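You operate a simulated robot arm through the tools that you are given. There is no shell and no other tool. Be economical: measure what you need, move in short steps, check, and stop when the job is done.

The job below is to be done with a simulated two-armed robot. You get a single attempt, and the scene is never put back.

TASK
Open the lower wash drawer, fetch the blue-capped exhale filter and set it in the inside of the lower wash drawer and shut the drawer again. Take the blue card and leave it on top of the white filter pack on the top of the black case lid. Put the waste jug in the rinse tub. Stack the A sensor box from the top of the grey bench on top of the C sensor box. Fetch the blue mop pad and set it on top of the flat black case. Do these in any order. Set down upright: blue-capped exhale filter, waste jug.

It is judged by the outcome, as a careful person would: the job done as asked, and still so three seconds after it is handed in. It fails if anything else is knocked over, pushed out of place, dropped, spilled or broken. A push-on lid holds only when it is set on centred and level and pressed home; a screw cap is set on level and turned clockwise until tight.

THE ROBOT
Two 7-joint arms with two-finger parallel grippers on one trunk, on a base that drives. Base frame: it is fixed to the floor where the robot stands at the start and does not move with it; the origin is under the middle of the robot, x ahead of it, y to its left, z up. Units: cm, degrees, N and s.
The left shoulder is at the start at [6.2, 19.9, 110.6], the right one opposite. With the tool pointing down near the work surface each hand reaches from about 10 to 64 cm from the robot's upright axis, wherever it stands, measured 20 degrees to its own side. Places, roughly: blue card [0, 100, 125]; blue mop pad (9x15x8 cm) [50, 160, 80]; blue-capped exhale filter [0, 100, 100]; filter pack [225, 300, 75]; flat black case (21x15x3 cm) [20, 200, 80]; inside of the lower wash drawer [60, -50, 50]; lower wash drawer [50, -40, 50]; rinse tub [110, -20, 90]; sensor box [50, 150, 75]; waste jug [25, 125, 75]. Payload 1.57 kg a hand.
The TCP of each hand is the grasp point between the finger pads, 3 cm short of the fingertips. In the tool frame z runs along the fingers and y along their closing line. The gripper opens to 11 cm. The fingers are 2.4 cm wide and 1.2 cm thick; the gripper's body (4.8 by 11.2 cm) begins 7.8 cm behind the TCP.
Orientation is that of the tool frame in the base frame, as [roll, pitch, yaw] about the fixed x, y, z axes, in that order (R = Rz(yaw) Ry(pitch) Rx(roll)). With the fingers straight down and closing along the base's y, the tool's x points along the base's -x, its y along +y and its z along -z.

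THE INTERFACE
- The arms move only by the tool apply_moves. It takes "left_motion", "right_motion" or both (then of equal length, played together; a hand with none holds still); each is a list that holds one entry, the list of rows, each a list of 7 numbers: the shift along the base's x, y, z in units of 50 mm (1.0 is 50 mm), then the turn, a rotation vector about the base's x, y, z in units of 5 degrees (1.0 is 5 degrees), then the opening in per cent of the stroke, from 0 (shut) to 100 (fully open). In form: [[[dx, dy, dz, wx, wy, wz, jaw], ...]]. A call has 1 to 12 rows; each row shifts and turns the commanded pose from where the row before left it. A call with a number of a shift or a turn outside -1 to 1 is refused whole. Rows are played at 5 a second. More than 5 cm and 8.6 degrees between two rows, or a gripper value outside its range, and nothing of the call is played. Where a pose cannot be reached the arm comes as near as it can. A force on the tool above 40 N (or 10 N above the force at the start of the call, whichever is more), or a blocked arm, ends the call early, and 0.2 s more pass. Each finger travels about 7.2 cm/s and halts on what it meets, pressing with about 38 N; the grip force reading is that of the motor and also rises with nothing between the fingers. The clock runs only during rows and for 0.2 s after the last one: add rows that do not move to give the fingers time. It gives the time, the measured TCP pose, the force on the tool (base axes), the opening and the grip force at its end, in the units of the frame above (readings bear some noise), with the torque about the TCP (base axes, N m) and any sound that the robot's microphone picked up.
- Cameras (640 x 400 px; columns grow to the right, rows downward): "scene" is now at [7.91, 5.02, 167.81]; the picture's right is [0.71, -0.70, -0.00], its down [-0.60, -0.61, -0.51] and it looks along [0.36, 0.36, -0.86] (base axes); focal length 214 px, centre (320, 200). "left" rides on the left gripper at [7, -1.6, -14.1] in its tool frame; the picture's right is [0.23, 0.97, 0.00], its down [-0.86, 0.20, -0.48] and it looks along [-0.47, 0.11, 0.88] (tool axes); focal length 222 px, centre (320, 200). "right" rides on the right gripper at [7, 1.6, -14.1] in its tool frame; the picture's right is [-0.23, 0.97, 0.00], its down [-0.85, -0.20, -0.48] and it looks along [-0.47, -0.11, 0.88] (tool axes); focal length 222 px, centre (320, 200). There is no depth. A picture from a camera that has moved, and an enlarged one, comes with that camera's place and axes in the base frame and with its lens.
- camera(camera): a new picture of that camera. The clock stands still meanwhile.
- slide_trunk(by): slides the trunk up (or, below 0, down) by that many cm; the arms and the scene camera ride with it, the base frame stays. It gives what a move gives, with no picture.
- roll_base(legs): drives the robot by 1 to 6 legs, each [ahead, left, turn to the left] in cm, cm and degrees, along the robot's own axes; the way and the turn of a leg run together, so that a leg with both is an arc; at most 150 cm and 180 degrees a leg. The arms and the cameras ride along, it lands a little off, and it stops where it bumps. It gives what a move gives.
- turn_head(pan, tilt): turns the head with the scene camera to pan (to the left, within 86 degrees either way) and tilt (down, from -29 to 69), counted from straight ahead of the robot. It gives what a move gives.
- inspect(camera, box): a new picture of the part [left, top, right, bottom] of that camera's present view, enlarged. The clock stands still meanwhile.
- sign_off(): hands the job in; it is judged then, once.

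Work in short steps. Places have to be worked out from the pictures, the camera data and where the tool is seen: move nearer, look again, correct. Check each grasp and each placing, and mend what went wrong. You have 186 turns and 158 pictures in all, those below and enlarged ones among them. Open the grippers and draw the arms clear of the work before you hand the job in, unless the task says otherwise; then end with one line.

The tools are called after "Call:" as a command line: name --argument value ..., lists and objects as JSON in quotes. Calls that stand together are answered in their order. apply_moves: Moves the arms, as the interface text tells. Its arguments: {"type":"object","properties":{"left_motion":{"type":"array"},"right_motion":{"type":"array"}},"required":[]} The other tools are called the same way: slide_trunk (by) slides the trunk up or down; roll_base (legs) drives the base; turn_head (pan, tilt) turns the head that bears the scene camera; camera (camera) takes a picture; inspect (camera, box) takes an enlarged picture of a part of a camera's view; sign_off () hands the job in.

At the start:

```text
time_s: 0.0
left_position: [31.5, 45.94, 142.42]
left_ee_rot: [179.9, 0.1, -180.0]
left_wrist_force: [0.7, -1.1, 0.1]
left_ft_torque: [0.0, 0.02, -0.01]
left_gripper_width: 11.02
left_gripper_force: 0.1
right_position: [38.09, 1.92, 135.9]
right_ee_rot: [180.0, -0.1, 180.0]
right_wrist_force: [-0.5, 0.6, -0.3]
right_ft_torque: [0.0, 0.01, 0.0]
right_gripper_width: 11.0
right_gripper_force: 0.0
trunk travel left (down, up): [-70.2, 28.8]
robot x, y, heading: [-0.23, -0.31, 0.3]
head pan, tilt: [45.5, 59.3]
```

scene: 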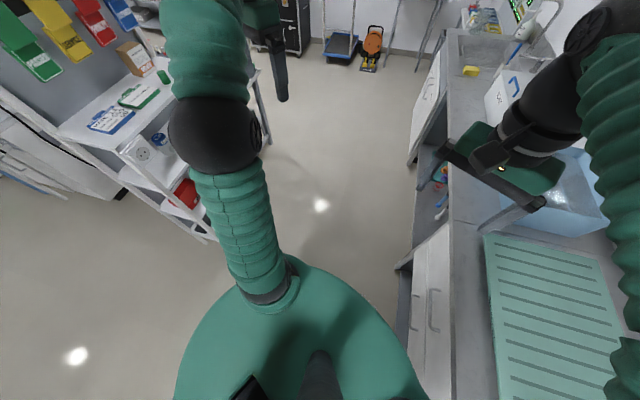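
right: 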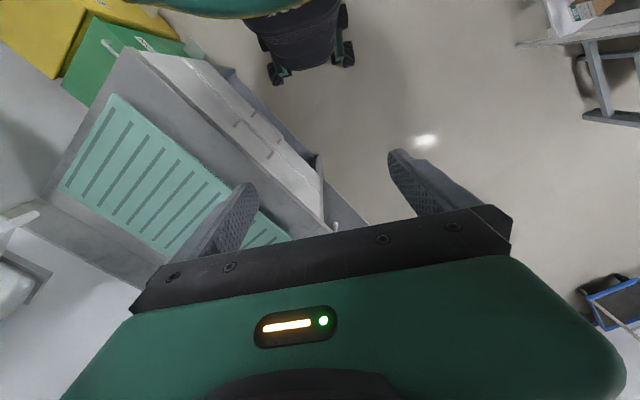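
left: 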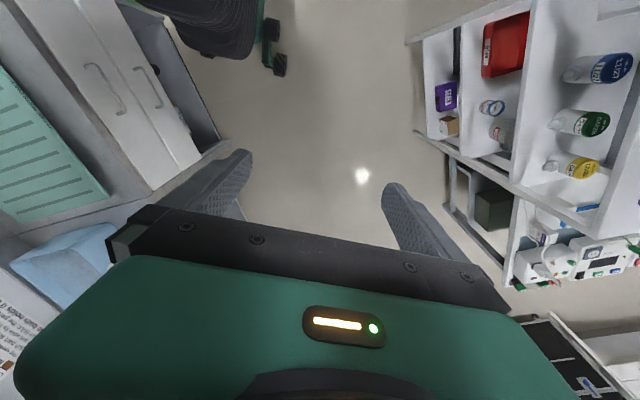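

I start by surveying the room, first with the head to the left and less tilted.

Call:
turn_head --pan 80 --tilt 25

Call:
camera --camera "scene"

Call:
turn_head --pan 30 --tilt 20

Call:
camera --camera "scene"

Call:
turn_head --pan -30 --tilt 40

Call:
camera --camera "scene"

```text
time_s: 1.0
left_position: [31.36, 45.79, 142.46]
left_ee_rot: [179.9, 0.0, -179.9]
left_wrist_force: [0.9, 1.1, -0.1]
left_ft_torque: [0.0, 0.02, 0.03]
left_gripper_width: 10.99
left_gripper_force: 0.2
right_position: [37.92, 1.89, 136.01]
right_ee_rot: [180.0, 0.1, -180.0]
right_wrist_force: [-0.4, -0.1, -0.8]
right_ft_torque: [-0.03, -0.02, 0.01]
right_gripper_width: 10.99
right_gripper_force: 0.0
trunk travel left (down, up): [-70.2, 28.8]
robot x, y, heading: [0.09, -0.08, 0.2]
head pan, tilt: [80.0, 25.0]
```

```text
154 pictures are left
camera scene: at [4.77, 9.28, 172.72], right [0.98, -0.17, 0.0], down [-0.07, -0.42, -0.91], along [0.16, 0.89, -0.42], focal length 214 px, centre (320, 200)
```

scene: 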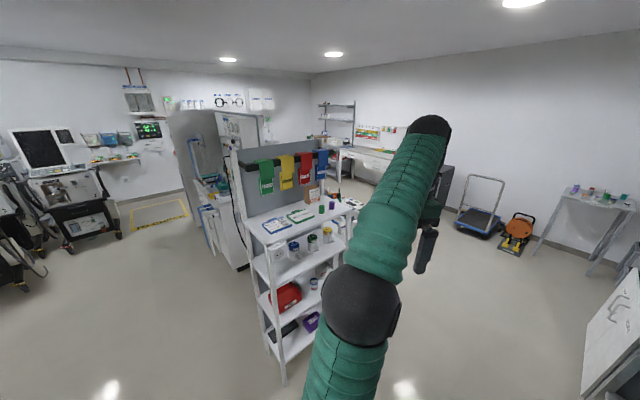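

```text
time_s: 2.2
left_position: [31.31, 45.87, 142.47]
left_ee_rot: [-180.0, 0.1, 180.0]
left_wrist_force: [0.6, 0.9, 0.5]
left_ft_torque: [0.03, -0.02, -0.02]
left_gripper_width: 11.01
left_gripper_force: 0.0
right_position: [37.93, 1.82, 135.92]
right_ee_rot: [-180.0, 0.1, -180.0]
right_wrist_force: [-0.1, 0.0, -0.6]
right_ft_torque: [0.03, 0.01, -0.02]
right_gripper_width: 11.0
right_gripper_force: 0.1
trunk travel left (down, up): [-70.2, 28.8]
robot x, y, heading: [-0.16, -0.12, 0.0]
head pan, tilt: [30.0, 20.0]
```

```text
153 pictures are left
camera scene: at [11.23, 4.88, 173.53], right [0.5, -0.87, 0.0], down [-0.3, -0.17, -0.94], along [0.81, 0.47, -0.34], focal length 214 px, centre (320, 200)
```

scene: 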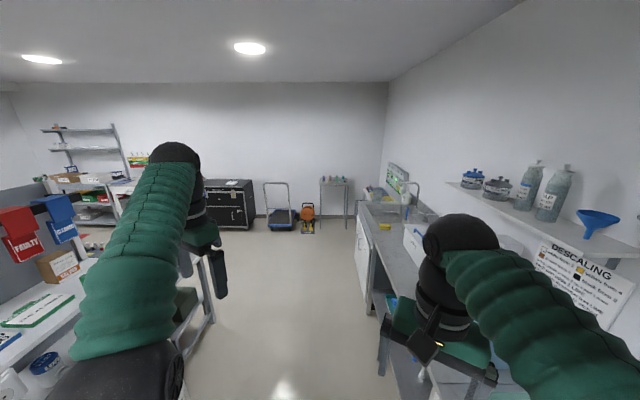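

```text
time_s: 3.5
left_position: [31.46, 45.89, 142.44]
left_ee_rot: [179.9, 0.1, 179.9]
left_wrist_force: [0.1, -0.6, -0.3]
left_ft_torque: [0.02, -0.04, 0.0]
left_gripper_width: 10.99
left_gripper_force: 0.0
right_position: [38.13, 1.8, 135.89]
right_ee_rot: [179.9, 0.1, 180.0]
right_wrist_force: [-0.2, 0.6, -0.2]
right_ft_torque: [-0.02, -0.02, 0.02]
right_gripper_width: 11.02
right_gripper_force: 0.1
trunk travel left (down, up): [-70.2, 28.8]
robot x, y, heading: [0.37, 0.23, 0.1]
head pan, tilt: [-30.0, 40.0]
```

```text
152 pictures are left
camera scene: at [10.54, -4.04, 170.41], right [-0.5, -0.87, 0.0], down [-0.56, 0.32, -0.77], along [0.66, -0.38, -0.64], focal length 214 px, centre (320, 200)
```

scene: 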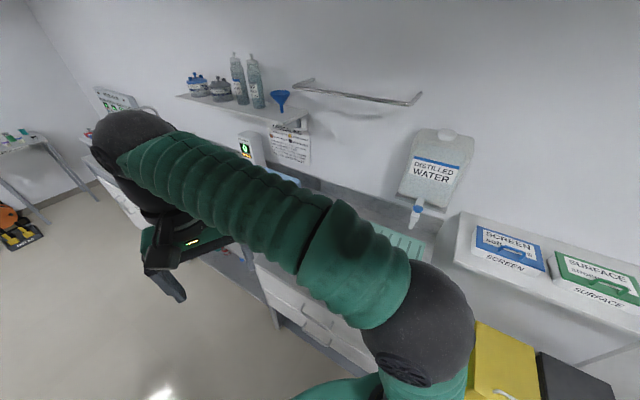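

The cart to the left likely holds several items. I enlarge views of it.

Call:
turn_head --pan 80 --tilt 25

Call:
inspect --camera "scene" --box '[220, 130, 380, 230]'

Call:
inspect --camera "scene" --box '[240, 200, 380, 290]'

Call:
inspect --camera "scene" --box '[300, 90, 440, 180]'

```text
time_s: 5.4
left_position: [31.32, 45.74, 142.44]
left_ee_rot: [179.8, 0.1, -180.0]
left_wrist_force: [0.4, 0.5, -0.3]
left_ft_torque: [-0.01, -0.03, -0.01]
left_gripper_width: 10.99
left_gripper_force: 0.1
right_position: [38.03, 1.75, 135.92]
right_ee_rot: [-179.9, 0.0, 180.0]
right_wrist_force: [-0.1, -0.1, -0.5]
right_ft_torque: [0.01, -0.02, -0.02]
right_gripper_width: 10.99
right_gripper_force: 0.2
trunk travel left (down, up): [-70.2, 28.8]
robot x, y, heading: [-0.15, -0.12, -0.1]
head pan, tilt: [80.0, 25.0]
```

```text
4.00 times, centred on (300, 180) of scene
camera zoom: at [4.77, 9.29, 172.73], right [0.98, -0.17, 0.0], down [-0.07, -0.42, -0.91], along [0.16, 0.89, -0.42], focal length 858 px, centre (400, 280)
```

zoom: 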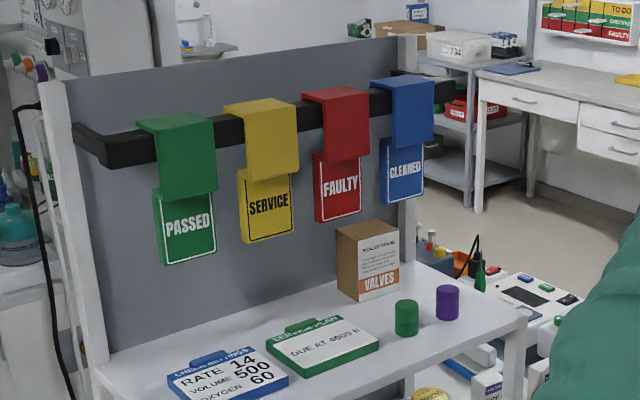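

```text
4.44 times, centred on (310, 245) of scene
camera zoom: at [4.77, 9.29, 172.73], right [0.98, -0.17, 0.0], down [-0.07, -0.42, -0.91], along [0.16, 0.89, -0.42], focal length 953 px, centre (364, 0)
```

zoom: 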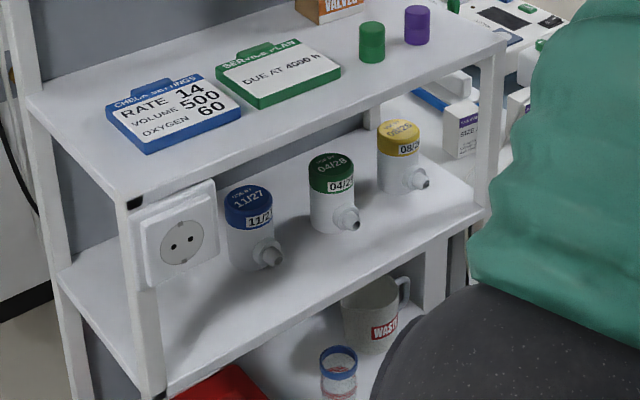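

```text
4.44 times, centred on (370, 135) of scene
camera zoom: at [4.77, 9.29, 172.73], right [0.98, -0.17, 0.0], down [-0.07, -0.42, -0.91], along [0.16, 0.89, -0.42], focal length 953 px, centre (98, 489)
```

zoom: 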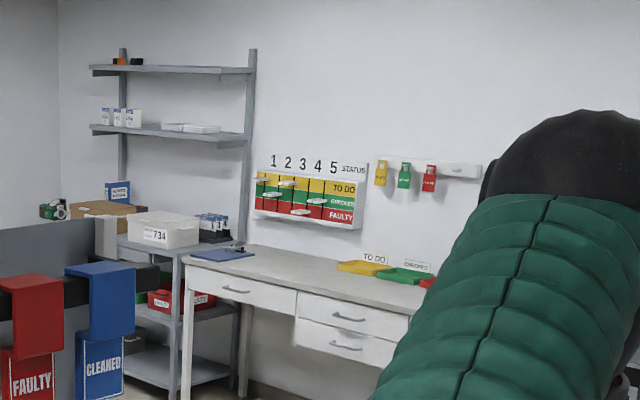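

The blue card is the "check settings" card on the cart's top shelf, the filters are one tier lower, and the waste jug is below those. I turn to face the cart and look.

Call:
roll_base --legs '[[0, 0, 90]]'

Call:
turn_head --pan 0 --tilt 35

Call:
camera --camera "scene"

Call:
camera --camera "left"

Call:
camera --camera "right"

```text
time_s: 9.6
left_position: [-45.37, 32.08, 142.44]
left_ee_rot: [179.9, 0.2, -90.8]
left_wrist_force: [0.2, -0.4, 0.3]
left_ft_torque: [-0.01, 0.01, -0.02]
left_gripper_width: 10.98
left_gripper_force: 0.0
right_position: [-1.28, 38.08, 136.0]
right_ee_rot: [179.9, 0.0, -90.7]
right_wrist_force: [0.2, -0.2, -0.5]
right_ft_torque: [0.0, 0.01, -0.01]
right_gripper_width: 10.97
right_gripper_force: 0.1
trunk travel left (down, up): [-70.2, 28.8]
robot x, y, heading: [-0.17, 0.26, 89.2]
head pan, tilt: [80.0, 25.0]
```

```text
time_s: 11.1
left_position: [-45.38, 31.98, 142.55]
left_ee_rot: [179.9, 0.1, -90.7]
left_wrist_force: [0.7, -0.3, 0.3]
left_ft_torque: [-0.01, 0.02, 0.03]
left_gripper_width: 11.0
left_gripper_force: 0.1
right_position: [-1.12, 38.04, 135.91]
right_ee_rot: [180.0, 0.1, -90.8]
right_wrist_force: [0.2, 0.6, 0.3]
right_ft_torque: [-0.01, -0.01, 0.03]
right_gripper_width: 11.02
right_gripper_force: 0.1
trunk travel left (down, up): [-70.2, 28.8]
robot x, y, heading: [0.13, 0.04, 89.4]
head pan, tilt: [0.0, 35.0]
```

```text
148 pictures are left
camera scene: at [-0.15, 12.0, 171.16], right [1.0, -0.01, 0.0], down [-0.01, -0.57, -0.82], along [0.01, 0.82, -0.57], focal length 214 px, centre (320, 200)
```

scene: 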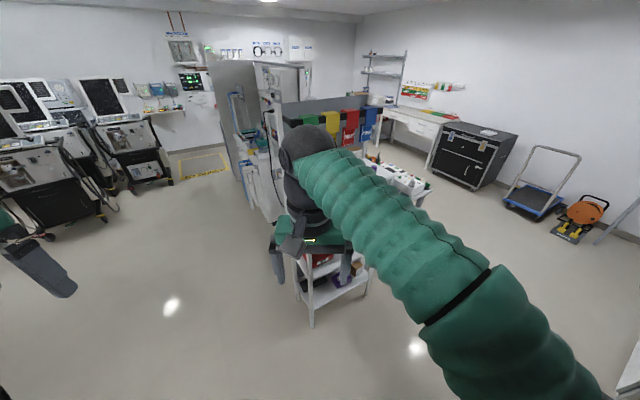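

```text
147 pictures are left
camera left: at [-43.75, 24.86, 156.53], right [-0.98, -0.21, 0.0], down [-0.19, 0.86, 0.48], along [-0.1, 0.47, -0.88], focal length 222 px, centre (320, 200)
```

left: 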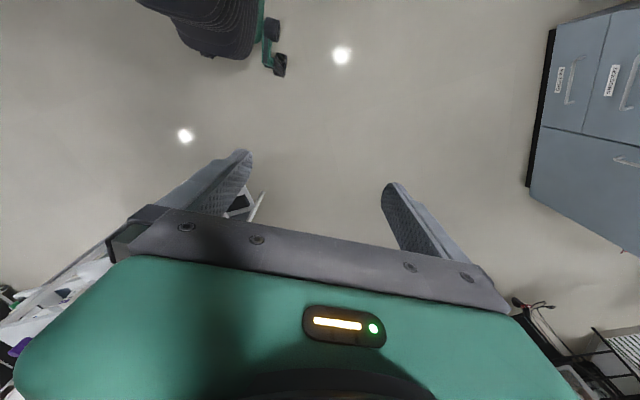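

```text
146 pictures are left
camera right: at [-2.98, 31.04, 150.0], right [-0.97, 0.24, 0.0], down [0.21, 0.85, 0.48], along [0.12, 0.46, -0.88], focal length 222 px, centre (320, 200)
```

right: 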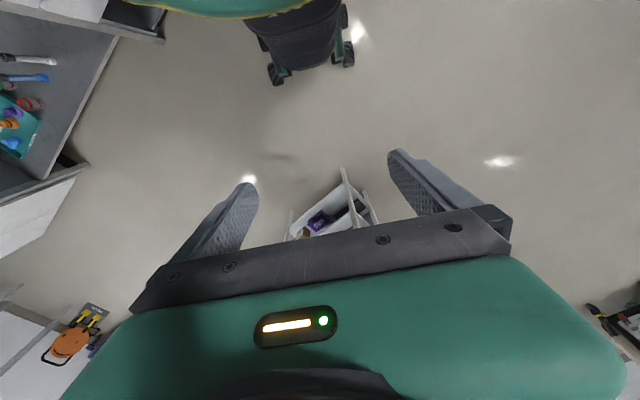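

The right arm blocks the view. I move it to the right and back.

Call:
apply_moves --right_motion '[[[1, -0.3, 0.0, 0, 0, 0, 100], [1, -0.3, 0.0, 0, 0, 0, 100], [1, -0.3, 0, 0, 0, 0, 100], [1, -0.3, 0, 0, 0, 0, 100], [1, -0.3, 0, 0, 0, 0, 100], [1, -0.3, 0, 0, 0, 0, 100], [1, -0.3, 0, 0, 0, 0, 100], [1, -0.3, 0, 0, 0, 0, 100]]]'

Call:
camera --camera "scene"

```text
refused: row 1 steps farther than a row can; nothing moved
```

```text
145 pictures are left
camera scene: at [-0.15, 12.0, 171.16], right [1.0, -0.01, 0.0], down [-0.01, -0.57, -0.82], along [0.01, 0.82, -0.57], focal length 214 px, centre (320, 200)
```

scene: 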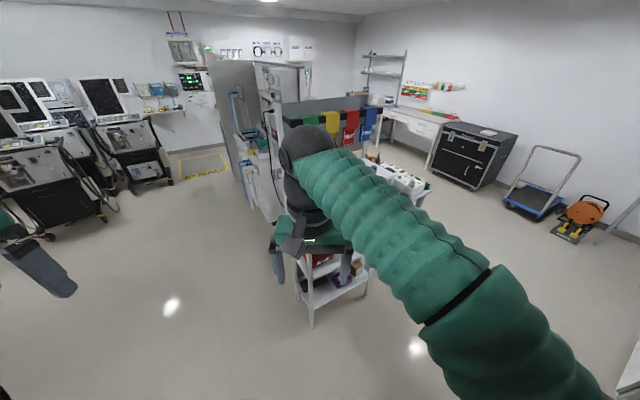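

The step was over 5 cm in total; I repeat it with smaller components.

Call:
apply_moves --right_motion '[[[0.95, -0.25, 0.0, 0, 0, 0, 100], [0.95, -0.25, 0.0, 0, 0, 0, 100], [0.95, -0.25, 0, 0, 0, 0, 100], [0.95, -0.25, 0, 0, 0, 0, 100], [0.95, -0.25, 0, 0, 0, 0, 100], [0.95, -0.25, 0, 0, 0, 0, 100], [0.95, -0.25, 0, 0, 0, 0, 100], [0.95, -0.25, 0, 0, 0, 0, 100]]]'

Call:
camera --camera "scene"

```text
time_s: 12.9
left_position: [-45.09, 31.99, 142.51]
left_ee_rot: [179.8, 0.1, -90.9]
left_wrist_force: [-0.2, 0.9, 0.5]
left_ft_torque: [-0.02, 0.02, -0.02]
left_gripper_width: 10.98
left_gripper_force: 0.1
right_position: [37.12, 28.13, 136.01]
right_ee_rot: [179.9, -0.1, -90.8]
right_wrist_force: [0.8, 0.1, -0.4]
right_ft_torque: [0.01, 0.01, -0.01]
right_gripper_width: 10.99
right_gripper_force: 0.0
trunk travel left (down, up): [-70.2, 28.8]
robot x, y, heading: [-0.34, -0.12, 89.4]
head pan, tilt: [0.0, 35.0]
```

```text
144 pictures are left
camera scene: at [0.23, 11.95, 171.16], right [1.0, -0.01, 0.0], down [-0.01, -0.57, -0.82], along [0.01, 0.82, -0.57], focal length 214 px, centre (320, 200)
```

scene: 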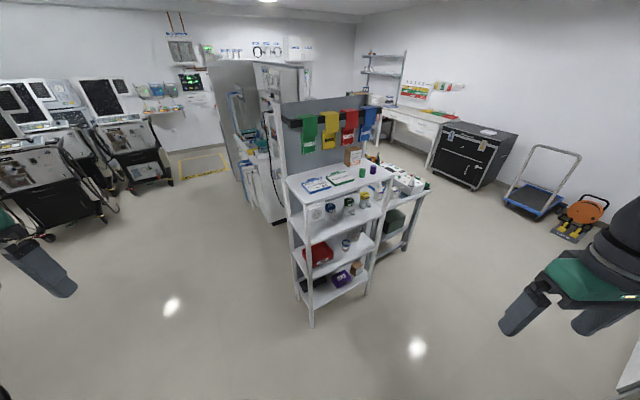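

Now I enlarge the rack and the lower bench to its right.

Call:
inspect --camera "scene" --box '[270, 130, 450, 240]'

Call:
inspect --camera "scene" --box '[270, 190, 430, 290]'

Call:
inspect --camera "scene" --box '[370, 90, 530, 190]'

```text
3.56 times, centred on (360, 185) of scene
camera zoom: at [0.23, 11.95, 171.16], right [1.0, -0.01, 0.0], down [-0.01, -0.57, -0.82], along [0.01, 0.82, -0.57], focal length 763 px, centre (178, 253)
```

zoom: 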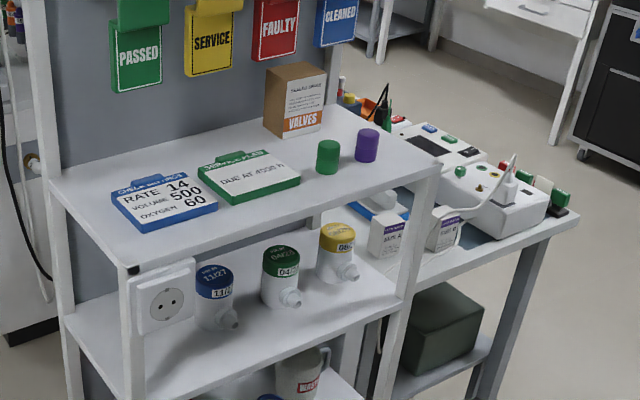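

```text
4.00 times, centred on (350, 240) of scene
camera zoom: at [0.23, 11.95, 171.16], right [1.0, -0.01, 0.0], down [-0.01, -0.57, -0.82], along [0.01, 0.82, -0.57], focal length 858 px, centre (200, 40)
```

zoom: 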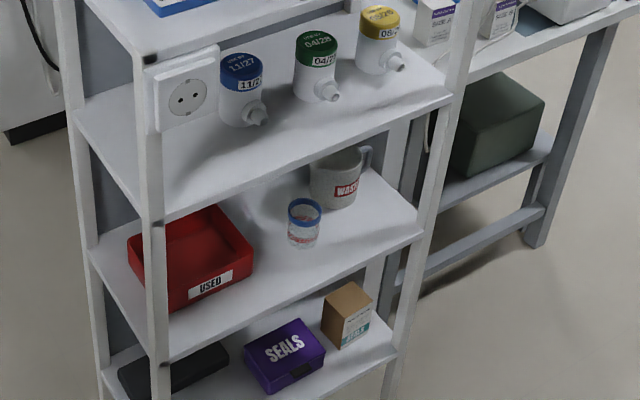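

```text
4.00 times, centred on (450, 140) of scene
camera zoom: at [0.23, 11.95, 171.16], right [1.0, -0.01, 0.0], down [-0.01, -0.57, -0.82], along [0.01, 0.82, -0.57], focal length 858 px, centre (-200, 440)
```

zoom: 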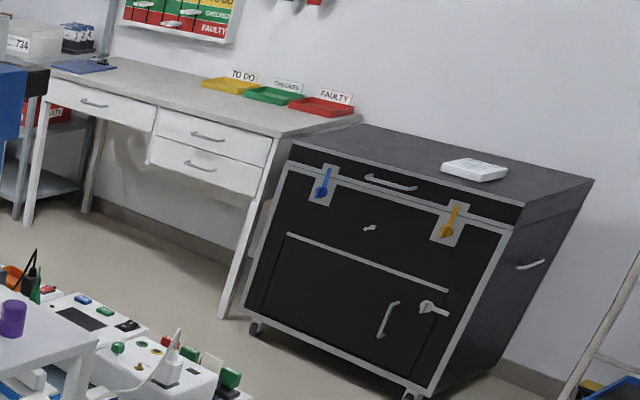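

The room is turned about 30° against the base frame. I turn to square up with the rack and drive right to stand in front of the lower bench.

Call:
roll_base --legs '[[0, 0, 30.6], [0, -110, 0], [35, 0, 0]]'

Call:
turn_head --pan 0 --tilt 45

Call:
camera --camera "scene"

```text
time_s: 21.9
left_position: [26.47, 90.1, 142.59]
left_ee_rot: [179.8, 0.2, -62.4]
left_wrist_force: [-0.1, 0.1, -0.4]
left_ft_torque: [0.0, -0.01, -0.01]
left_gripper_width: 11.02
left_gripper_force: 0.0
right_position: [100.47, 125.88, 136.02]
right_ee_rot: [-179.9, 0.1, -62.4]
right_wrist_force: [0.5, 0.4, -0.4]
right_ft_torque: [0.04, -0.05, -0.01]
right_gripper_width: 11.0
right_gripper_force: 0.1
trunk travel left (down, up): [-70.2, 28.8]
robot x, y, heading: [81.65, 83.64, 117.5]
head pan, tilt: [0.0, 35.0]
```

```text
time_s: 22.6
left_position: [26.4, 90.39, 142.59]
left_ee_rot: [179.8, 0.1, -62.5]
left_wrist_force: [-0.3, 0.3, -1.0]
left_ft_torque: [0.02, -0.01, -0.05]
left_gripper_width: 10.99
left_gripper_force: 0.2
right_position: [100.5, 126.16, 136.03]
right_ee_rot: [-180.0, 0.0, -62.4]
right_wrist_force: [0.4, 0.4, 0.0]
right_ft_torque: [-0.02, 0.02, 0.02]
right_gripper_width: 10.99
right_gripper_force: 0.2
trunk travel left (down, up): [-70.2, 28.8]
robot x, y, heading: [81.4, 83.98, 117.6]
head pan, tilt: [0.0, 45.0]
```

```text
140 pictures are left
camera scene: at [76.04, 93.78, 169.69], right [0.89, 0.46, 0.0], down [0.33, -0.63, -0.71], along [-0.33, 0.63, -0.71], focal length 214 px, centre (320, 200)
```

scene: 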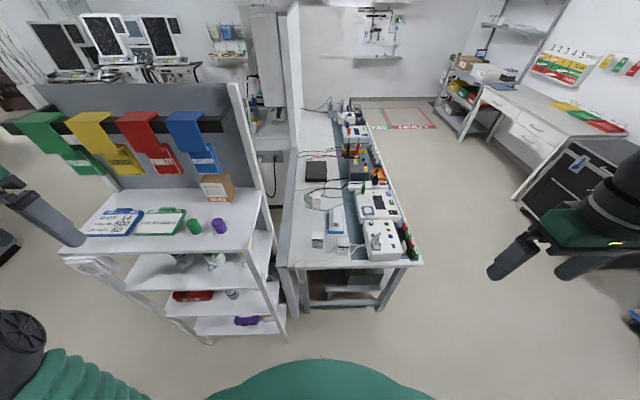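

The bench runs away from me along the wall, with the black case on it. I enlarge it.

Call:
inspect --camera "scene" --box '[280, 180, 440, 280]'

Call:
inspect --camera "scene" --box '[280, 90, 440, 190]'

Call:
inspect --camera "scene" --box '[60, 160, 280, 340]'

```text
4.00 times, centred on (360, 230) of scene
camera zoom: at [76.04, 93.78, 169.69], right [0.89, 0.46, 0.0], down [0.33, -0.63, -0.71], along [-0.33, 0.63, -0.71], focal length 858 px, centre (160, 80)
```

zoom: 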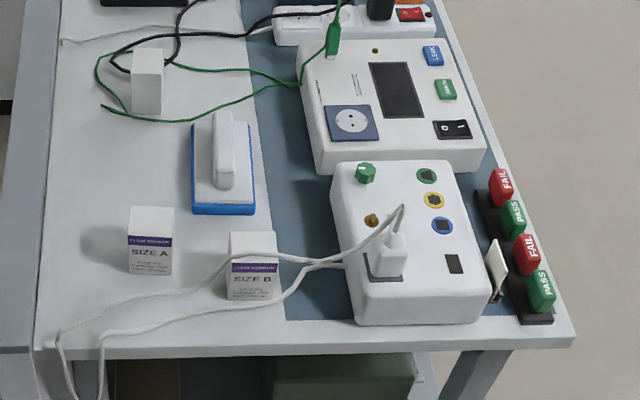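

```text
4.00 times, centred on (360, 140) of scene
camera zoom: at [76.04, 93.78, 169.69], right [0.89, 0.46, 0.0], down [0.33, -0.63, -0.71], along [-0.33, 0.63, -0.71], focal length 858 px, centre (160, 440)
```

zoom: 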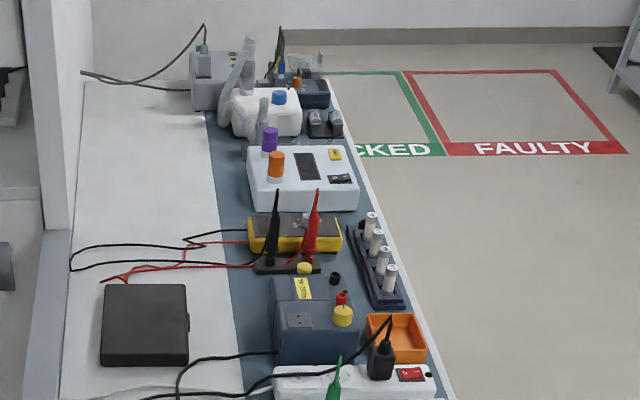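

```text
2.22 times, centred on (170, 250) of scene
camera zoom: at [76.04, 93.78, 169.69], right [0.89, 0.46, 0.0], down [0.33, -0.63, -0.71], along [-0.33, 0.63, -0.71], focal length 477 px, centre (653, 89)
```

zoom: 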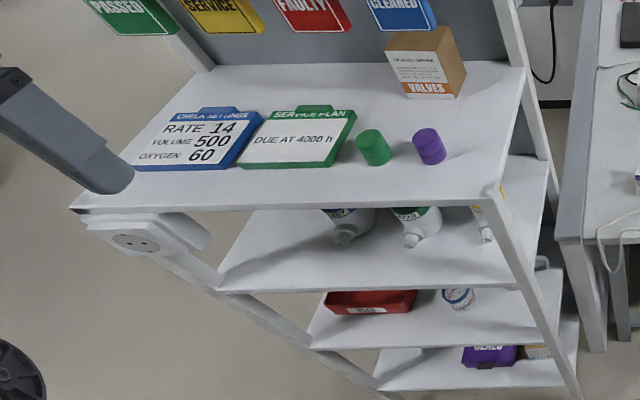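

Sensor boxes A and B, the mop pad and the flat case sit where expected. I look for the C box at the shelving at the back right, and at the black case.

Call:
turn_head --pan -25 --tilt 20

Call:
inspect --camera "scene" --box '[100, 60, 420, 260]'

Call:
inspect --camera "scene" --box '[230, 70, 350, 145]'

Call:
inspect --camera "scene" --box '[230, 130, 350, 205]'

```text
time_s: 23.5
left_position: [26.6, 90.52, 142.51]
left_ee_rot: [179.8, 0.1, -62.4]
left_wrist_force: [-0.7, 0.2, -0.9]
left_ft_torque: [0.04, -0.01, 0.03]
left_gripper_width: 10.99
left_gripper_force: 0.1
right_position: [100.41, 126.42, 136.06]
right_ee_rot: [180.0, 0.0, -62.4]
right_wrist_force: [-0.6, 0.0, 0.3]
right_ft_torque: [-0.03, -0.02, 0.04]
right_gripper_width: 11.0
right_gripper_force: 0.1
trunk travel left (down, up): [-70.2, 28.8]
robot x, y, heading: [81.28, 83.88, 117.6]
head pan, tilt: [-25.0, 20.0]
```

```text
2.00 times, centred on (260, 160) of scene
camera zoom: at [79.4, 95.95, 173.54], right [1.0, 0.05, 0.0], down [0.02, -0.34, -0.94], along [-0.04, 0.94, -0.34], focal length 429 px, centre (440, 280)
```

zoom: 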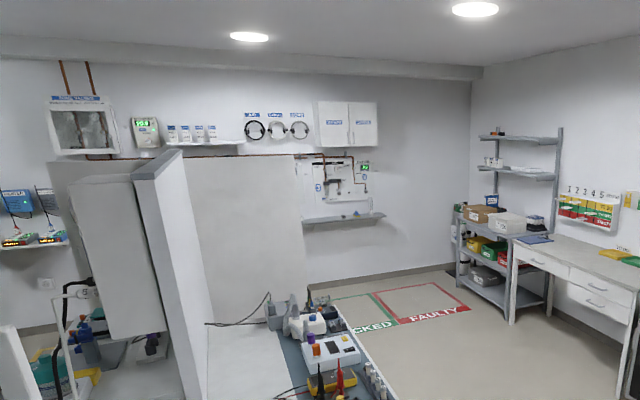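

```text
5.33 times, centred on (290, 108) of scene
camera zoom: at [79.4, 95.95, 173.54], right [1.0, 0.05, 0.0], down [0.02, -0.34, -0.94], along [-0.04, 0.94, -0.34], focal length 1144 px, centre (480, 693)
```

zoom: 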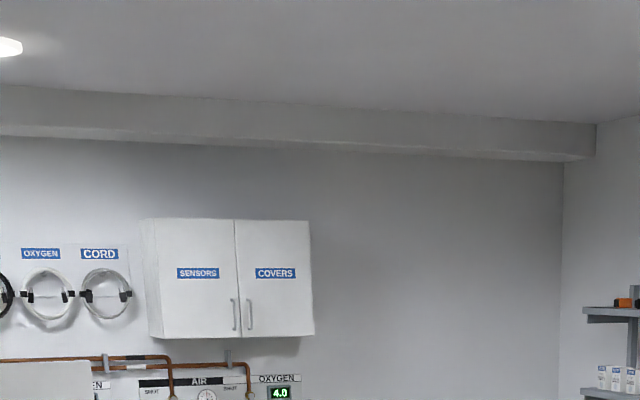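

```text
5.33 times, centred on (290, 168) of scene
camera zoom: at [79.4, 95.95, 173.54], right [1.0, 0.05, 0.0], down [0.02, -0.34, -0.94], along [-0.04, 0.94, -0.34], focal length 1144 px, centre (480, 373)
```

zoom: 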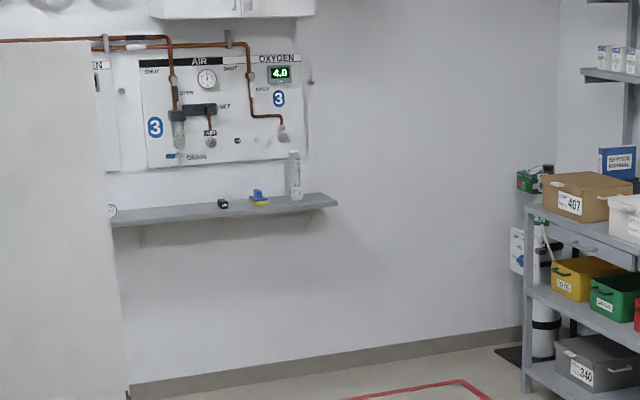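

C is not visible yet. I pull the left hand back and get closer to the bench end to read the boxes there.

Call:
apply_moves --left_motion '[[[0.4, -0.8, 0.2, 0, 0, 0, 100], [0.4, -0.8, 0.2, 0, 0, 0, 100], [0.4, -0.8, 0.2, 0, 0, 0, 100], [0.4, -0.8, 0.2, 0, 0, 0, 100]]]'

Call:
roll_base --legs '[[0, -18, 1], [25, 0, 0]]'

Call:
turn_head --pan 5 --tilt 50

Call:
camera --camera "scene"

```text
time_s: 24.5
left_position: [35.05, 74.31, 144.17]
left_ee_rot: [179.5, 0.3, -62.3]
left_wrist_force: [0.5, -0.3, -0.2]
left_ft_torque: [-0.01, -0.05, 0.01]
left_gripper_width: 10.99
left_gripper_force: 0.0
left hand out of reach, approached as far as the arm can: row 2, 3, 4
right_position: [100.63, 126.16, 136.0]
right_ee_rot: [179.9, 0.1, -62.3]
right_wrist_force: [0.6, -0.7, 0.1]
right_ft_torque: [0.04, 0.02, 0.01]
right_gripper_width: 11.0
right_gripper_force: 0.0
trunk travel left (down, up): [-70.2, 28.8]
robot x, y, heading: [81.35, 84.46, 117.7]
head pan, tilt: [-25.0, 20.0]
```

```text
time_s: 27.4
left_position: [38.65, 103.27, 143.91]
left_ee_rot: [179.9, 0.3, -61.4]
left_wrist_force: [0.1, 0.1, 0.2]
left_ft_torque: [0.04, -0.01, -0.01]
left_gripper_width: 10.97
left_gripper_force: 0.1
right_position: [103.47, 156.17, 136.23]
right_ee_rot: [-179.8, 0.2, -61.5]
right_wrist_force: [0.2, 0.4, 0.9]
right_ft_torque: [0.01, -0.03, -0.01]
right_gripper_width: 10.99
right_gripper_force: 0.0
trunk travel left (down, up): [-70.2, 28.8]
robot x, y, heading: [85.07, 113.94, 118.4]
head pan, tilt: [-25.0, 20.0]
```

```text
time_s: 28.4
left_position: [38.15, 103.57, 143.94]
left_ee_rot: [-180.0, 0.1, -61.4]
left_wrist_force: [-0.4, -0.7, 0.1]
left_ft_torque: [0.04, -0.05, 0.0]
left_gripper_width: 11.01
left_gripper_force: 0.0
right_position: [103.03, 156.51, 136.21]
right_ee_rot: [-179.8, 0.0, -61.4]
right_wrist_force: [-0.4, 0.4, -0.5]
right_ft_torque: [0.02, -0.05, 0.0]
right_gripper_width: 10.99
right_gripper_force: 0.0
trunk travel left (down, up): [-70.2, 28.8]
robot x, y, heading: [85.03, 114.12, 118.6]
head pan, tilt: [5.0, 50.0]
```

```text
133 pictures are left
camera scene: at [78.87, 122.98, 168.99], right [0.83, 0.55, 0.0], down [0.43, -0.64, -0.64], along [-0.35, 0.54, -0.77], focal length 214 px, centre (320, 200)
```

scene: 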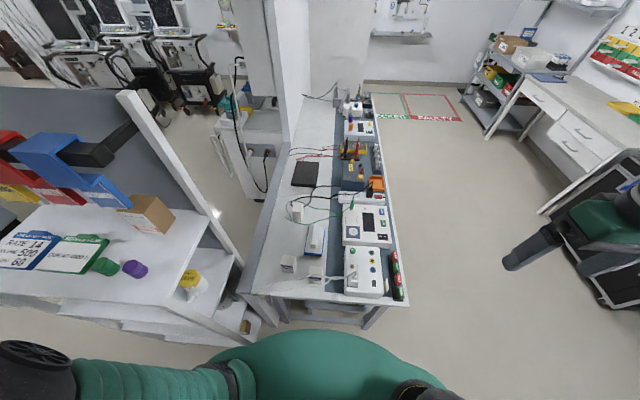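

Call:
inspect --camera "scene" --box '[240, 140, 420, 310]'

Call:
inspect --camera "scene" --box '[260, 190, 360, 290]'

Call:
inspect --camera "scene" --box '[160, 240, 280, 340]'

```text
2.35 times, centred on (330, 225) of scene
camera zoom: at [78.87, 122.98, 168.99], right [0.83, 0.55, 0.0], down [0.43, -0.64, -0.64], along [-0.35, 0.54, -0.77], focal length 505 px, centre (296, 141)
```

zoom: 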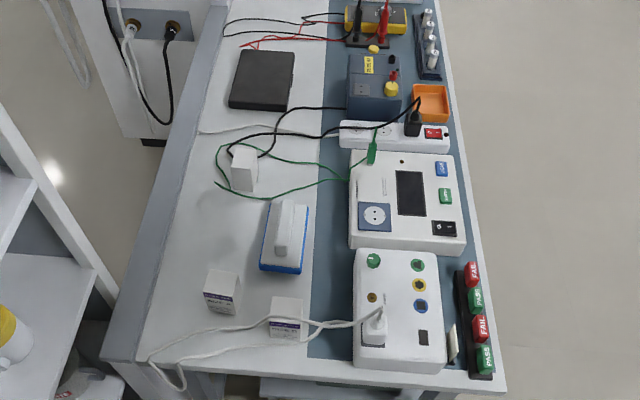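

```text
4.00 times, centred on (310, 240) of scene
camera zoom: at [78.87, 122.98, 168.99], right [0.83, 0.55, 0.0], down [0.43, -0.64, -0.64], along [-0.35, 0.54, -0.77], focal length 858 px, centre (360, 40)
```

zoom: 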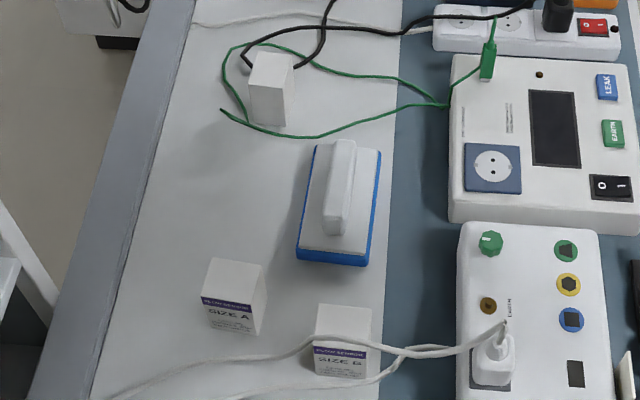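

```text
4.00 times, centred on (220, 290) of scene
camera zoom: at [78.87, 122.98, 168.99], right [0.83, 0.55, 0.0], down [0.43, -0.64, -0.64], along [-0.35, 0.54, -0.77], focal length 858 px, centre (720, -160)
```

zoom: 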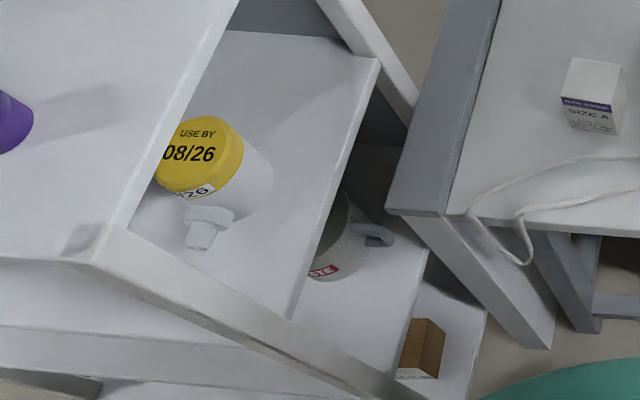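

I inspect the white block with the black lead and the small boxes on the far shelves for a "C" label.

Call:
inspect --camera "scene" --box '[285, 195, 325, 220]'

Call:
turn_head --pan -25 --tilt 10

Call:
inspect --camera "scene" --box '[320, 120, 400, 170]'

Call:
inspect --camera "scene" --box '[150, 110, 230, 160]'

```text
16.00 times, centred on (305, 208) of scene
camera zoom: at [78.87, 122.98, 168.99], right [0.83, 0.55, 0.0], down [0.43, -0.64, -0.64], along [-0.35, 0.54, -0.77], focal length 3432 px, centre (560, 80)
```

zoom: 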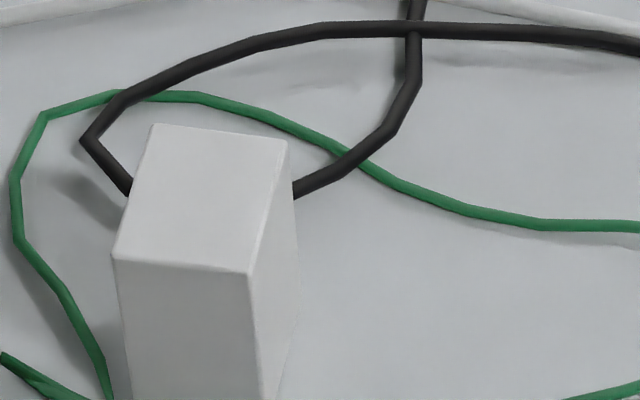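

```text
time_s: 29.4
left_position: [38.38, 103.5, 144.02]
left_ee_rot: [179.8, 0.2, -61.4]
left_wrist_force: [0.6, -0.1, -0.3]
left_ft_torque: [-0.04, -0.01, 0.03]
left_gripper_width: 11.01
left_gripper_force: 0.1
right_position: [103.22, 156.61, 136.11]
right_ee_rot: [-179.9, -0.1, -61.3]
right_wrist_force: [-0.4, 0.0, 1.1]
right_ft_torque: [-0.04, 0.0, -0.01]
right_gripper_width: 11.02
right_gripper_force: 0.1
trunk travel left (down, up): [-70.2, 28.8]
robot x, y, heading: [85.14, 113.85, 118.3]
head pan, tilt: [-25.0, 10.0]
```

```text
8.00 times, centred on (360, 145) of scene
camera zoom: at [82.87, 125.9, 175.18], right [1.0, 0.06, 0.0], down [0.01, -0.17, -0.98], along [-0.06, 0.98, -0.17], focal length 1716 px, centre (0, 640)
```

zoom: 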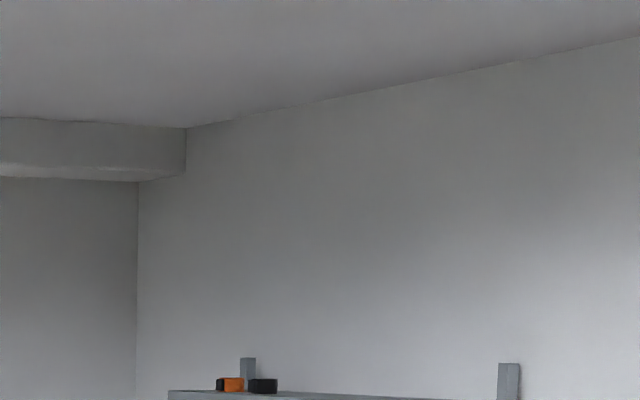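

```text
8.00 times, centred on (190, 135) of scene
camera zoom: at [82.87, 125.9, 175.18], right [1.0, 0.06, 0.0], down [0.01, -0.17, -0.98], along [-0.06, 0.98, -0.17], focal length 1716 px, centre (1360, 720)
```

zoom: 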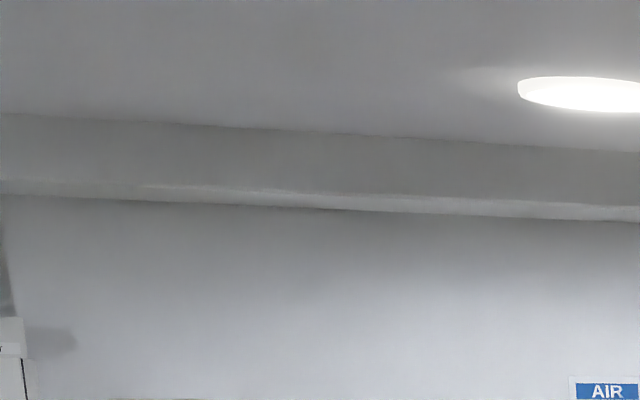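

Call:
inspect --camera "scene" --box '[325, 160, 405, 210]'

Call:
inspect --camera "scene" --box '[320, 200, 420, 270]'

Call:
turn_head --pan 25 --tilt 10

Call:
camera --camera "scene"

```text
8.00 times, centred on (365, 185) of scene
camera zoom: at [82.87, 125.9, 175.18], right [1.0, 0.06, 0.0], down [0.01, -0.17, -0.98], along [-0.06, 0.98, -0.17], focal length 1716 px, centre (-40, 320)
```

zoom: 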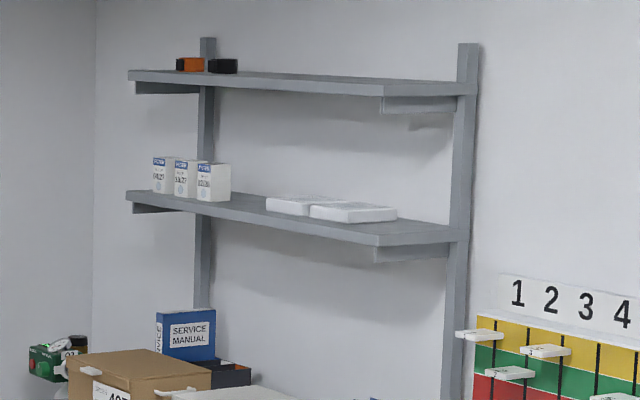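

```text
5.71 times, centred on (370, 235) of scene
camera zoom: at [82.87, 125.9, 175.18], right [1.0, 0.06, 0.0], down [0.01, -0.17, -0.98], along [-0.06, 0.98, -0.17], focal length 1226 px, centre (34, 0)
```

zoom: 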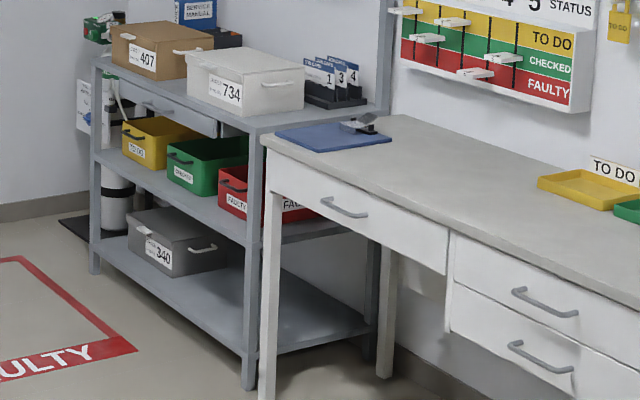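

```text
time_s: 30.6
left_position: [38.63, 103.73, 144.04]
left_ee_rot: [179.8, 0.2, -61.5]
left_wrist_force: [0.2, 0.2, 0.2]
left_ft_torque: [-0.03, 0.0, 0.0]
left_gripper_width: 10.99
left_gripper_force: 0.3
right_position: [103.3, 156.59, 136.2]
right_ee_rot: [-180.0, 0.0, -61.4]
right_wrist_force: [0.3, 0.0, -0.1]
right_ft_torque: [0.0, 0.02, -0.02]
right_gripper_width: 10.99
right_gripper_force: 0.1
trunk travel left (down, up): [-70.2, 28.8]
robot x, y, heading: [84.99, 114.14, 118.5]
head pan, tilt: [25.0, 10.0]
```

```text
124 pictures are left
camera scene: at [76.17, 122.25, 175.18], right [0.59, 0.8, 0.0], down [0.14, -0.1, -0.98], along [-0.79, 0.58, -0.17], focal length 214 px, centre (320, 200)
```

scene: 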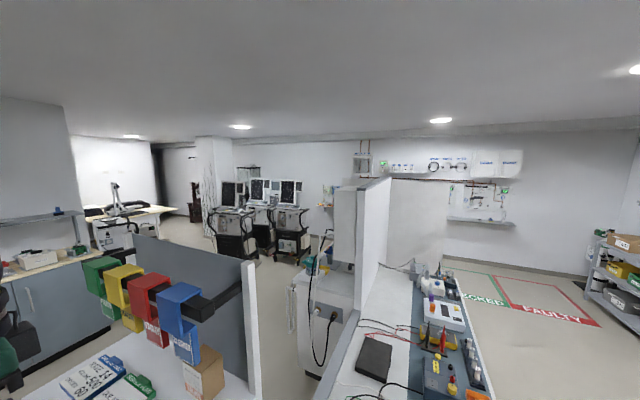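

Call:
inspect --camera "scene" --box '[370, 155, 430, 180]'

Call:
inspect --camera "scene" --box '[20, 180, 120, 280]'

Call:
turn_head --pan -86 --tilt 20

Call:
camera --camera "scene"

```text
10.67 times, centred on (400, 168) of scene
camera zoom: at [76.17, 122.25, 175.18], right [0.59, 0.8, 0.0], down [0.14, -0.1, -0.98], along [-0.79, 0.58, -0.17], focal length 2288 px, centre (-533, 547)
```

zoom: 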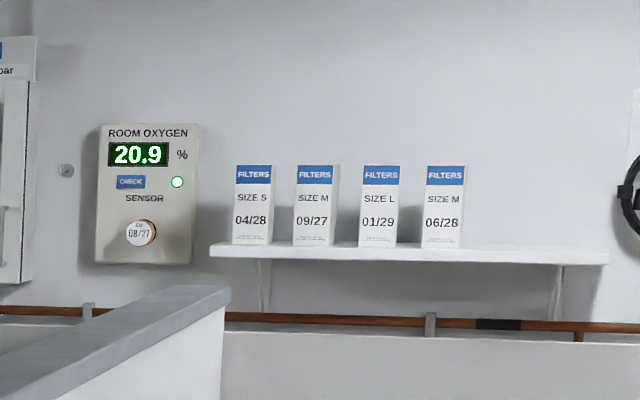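

```text
4.00 times, centred on (70, 230) of scene
camera zoom: at [76.17, 122.25, 175.18], right [0.59, 0.8, 0.0], down [0.14, -0.1, -0.98], along [-0.79, 0.58, -0.17], focal length 858 px, centre (1320, 80)
```

zoom: 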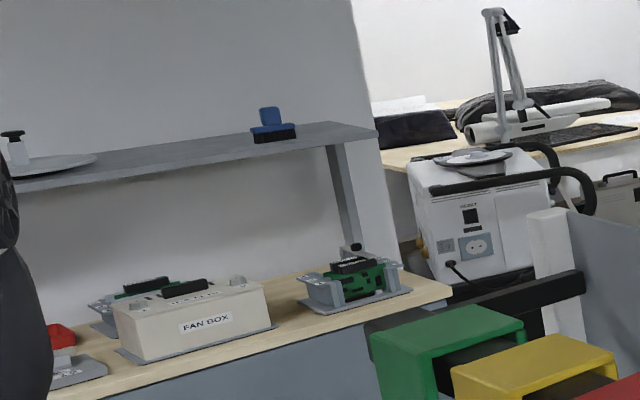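

```text
time_s: 32.5
left_position: [38.72, 103.75, 144.07]
left_ee_rot: [179.8, 0.2, -61.5]
left_wrist_force: [0.2, -0.4, 0.3]
left_ft_torque: [0.0, 0.0, -0.01]
left_gripper_width: 11.02
left_gripper_force: 0.1
right_position: [103.44, 156.63, 136.12]
right_ee_rot: [179.9, 0.0, -61.4]
right_wrist_force: [-0.1, 0.1, -0.4]
right_ft_torque: [0.02, 0.0, -0.01]
right_gripper_width: 10.97
right_gripper_force: 0.0
trunk travel left (down, up): [-70.2, 28.8]
robot x, y, heading: [85.26, 114.01, 118.4]
head pan, tilt: [-85.9, 20.0]
```

```text
121 pictures are left
camera scene: at [91.5, 121.76, 173.56], right [0.54, -0.84, 0.0], down [-0.29, -0.19, -0.94], along [0.79, 0.51, -0.34], focal length 214 px, centre (320, 200)
```

scene: 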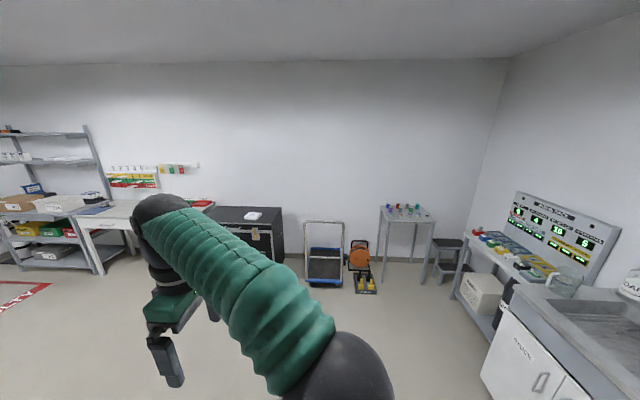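

C is still not found; I drive around to the bench's right (aisle) side and look from there.

Call:
roll_base --legs '[[0, -80, 0], [70, 0, 0], [0, 0, 90]]'

Call:
turn_head --pan 10 --tilt 40

Call:
camera --camera "scene"

```text
time_s: 44.0
left_position: [131.31, 166.99, 144.01]
left_ee_rot: [179.6, 0.1, 29.1]
left_wrist_force: [0.8, 0.1, 0.1]
left_ft_torque: [0.0, 0.0, 0.0]
left_gripper_width: 11.01
left_gripper_force: 0.1
right_position: [77.81, 231.29, 136.0]
right_ee_rot: [-180.0, 0.0, 29.2]
right_wrist_force: [0.1, 0.4, -0.7]
right_ft_torque: [-0.02, 0.02, -0.01]
right_gripper_width: 11.02
right_gripper_force: 0.1
trunk travel left (down, up): [-70.2, 28.8]
robot x, y, heading: [120.3, 213.54, -151.2]
head pan, tilt: [-85.9, 20.0]
```

```text
time_s: 45.8
left_position: [131.3, 167.06, 144.17]
left_ee_rot: [179.7, 0.2, 29.2]
left_wrist_force: [-0.8, -0.1, 0.4]
left_ft_torque: [-0.02, -0.03, 0.0]
left_gripper_width: 11.0
left_gripper_force: 0.0
right_position: [77.84, 231.33, 136.2]
right_ee_rot: [179.9, 0.0, 29.1]
right_wrist_force: [0.4, 0.0, 0.6]
right_ft_torque: [0.01, 0.0, -0.02]
right_gripper_width: 10.99
right_gripper_force: 0.1
trunk travel left (down, up): [-70.2, 28.8]
robot x, y, heading: [119.96, 213.39, -150.9]
head pan, tilt: [10.0, 40.0]
```

```text
120 pictures are left
camera scene: at [111.24, 206.56, 170.41], right [-0.63, 0.78, 0.0], down [0.5, 0.41, -0.77], along [-0.59, -0.48, -0.64], focal length 214 px, centre (320, 200)
```

scene: 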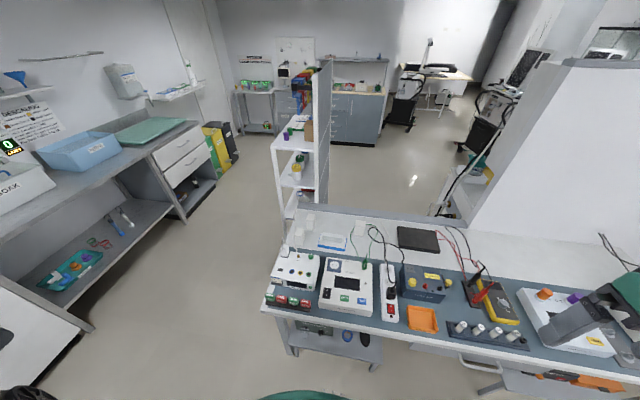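

Call:
inspect --camera "scene" --box '[260, 195, 460, 320]'

Call:
inspect --camera "scene" --box '[260, 300, 420, 400]'

Call:
inspect --camera "scene" --box '[0, 60, 220, 260]'

Call:
inspect --camera "scene" --box '[260, 80, 360, 220]'

```text
3.20 times, centred on (360, 258) of scene
camera zoom: at [111.24, 206.56, 170.41], right [-0.63, 0.78, 0.0], down [0.5, 0.41, -0.77], along [-0.59, -0.48, -0.64], focal length 686 px, centre (192, 16)
```

zoom: 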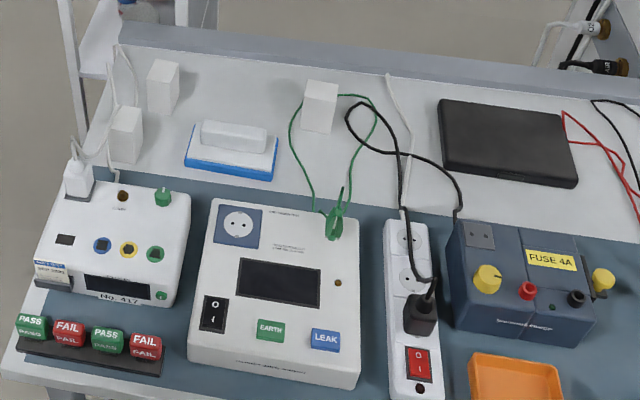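

```text
4.00 times, centred on (340, 350) of scene
camera zoom: at [111.24, 206.56, 170.41], right [-0.63, 0.78, 0.0], down [0.5, 0.41, -0.77], along [-0.59, -0.48, -0.64], focal length 858 px, centre (240, -400)
```

zoom: 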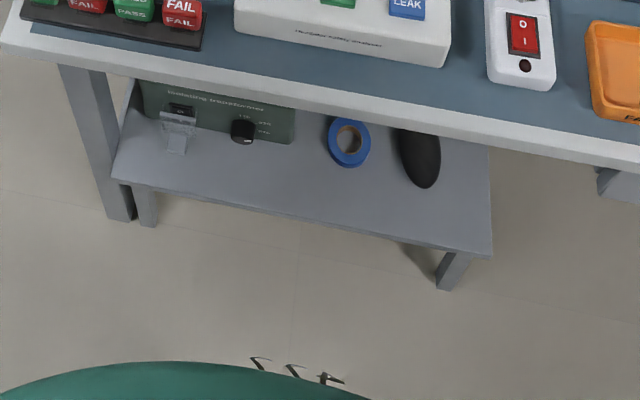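

```text
2.00 times, centred on (110, 160) of scene
camera zoom: at [111.24, 206.56, 170.41], right [-0.63, 0.78, 0.0], down [0.5, 0.41, -0.77], along [-0.59, -0.48, -0.64], focal length 429 px, centre (740, 280)
```

zoom: 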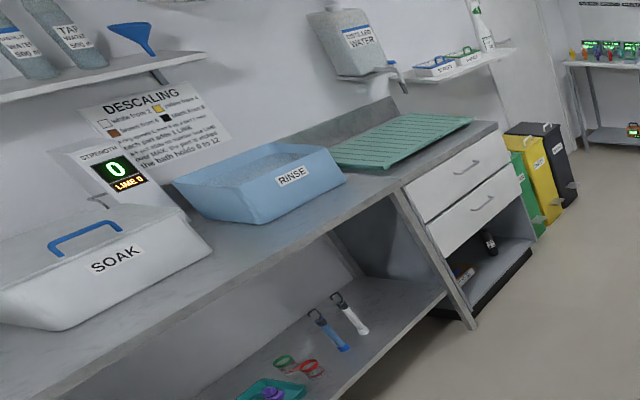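

```text
2.86 times, centred on (310, 150) of scene
camera zoom: at [111.24, 206.56, 170.41], right [-0.63, 0.78, 0.0], down [0.5, 0.41, -0.77], along [-0.59, -0.48, -0.64], focal length 613 px, centre (349, 343)
```

zoom: 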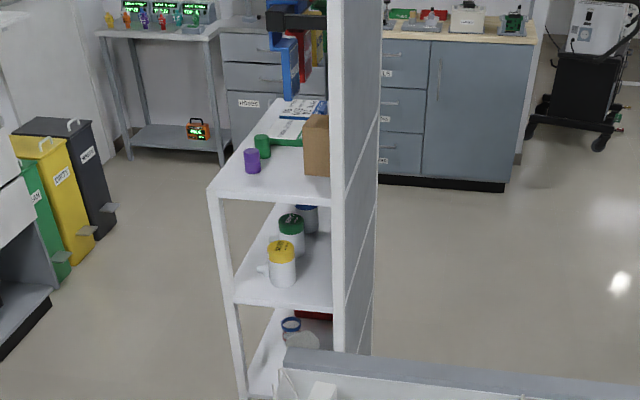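

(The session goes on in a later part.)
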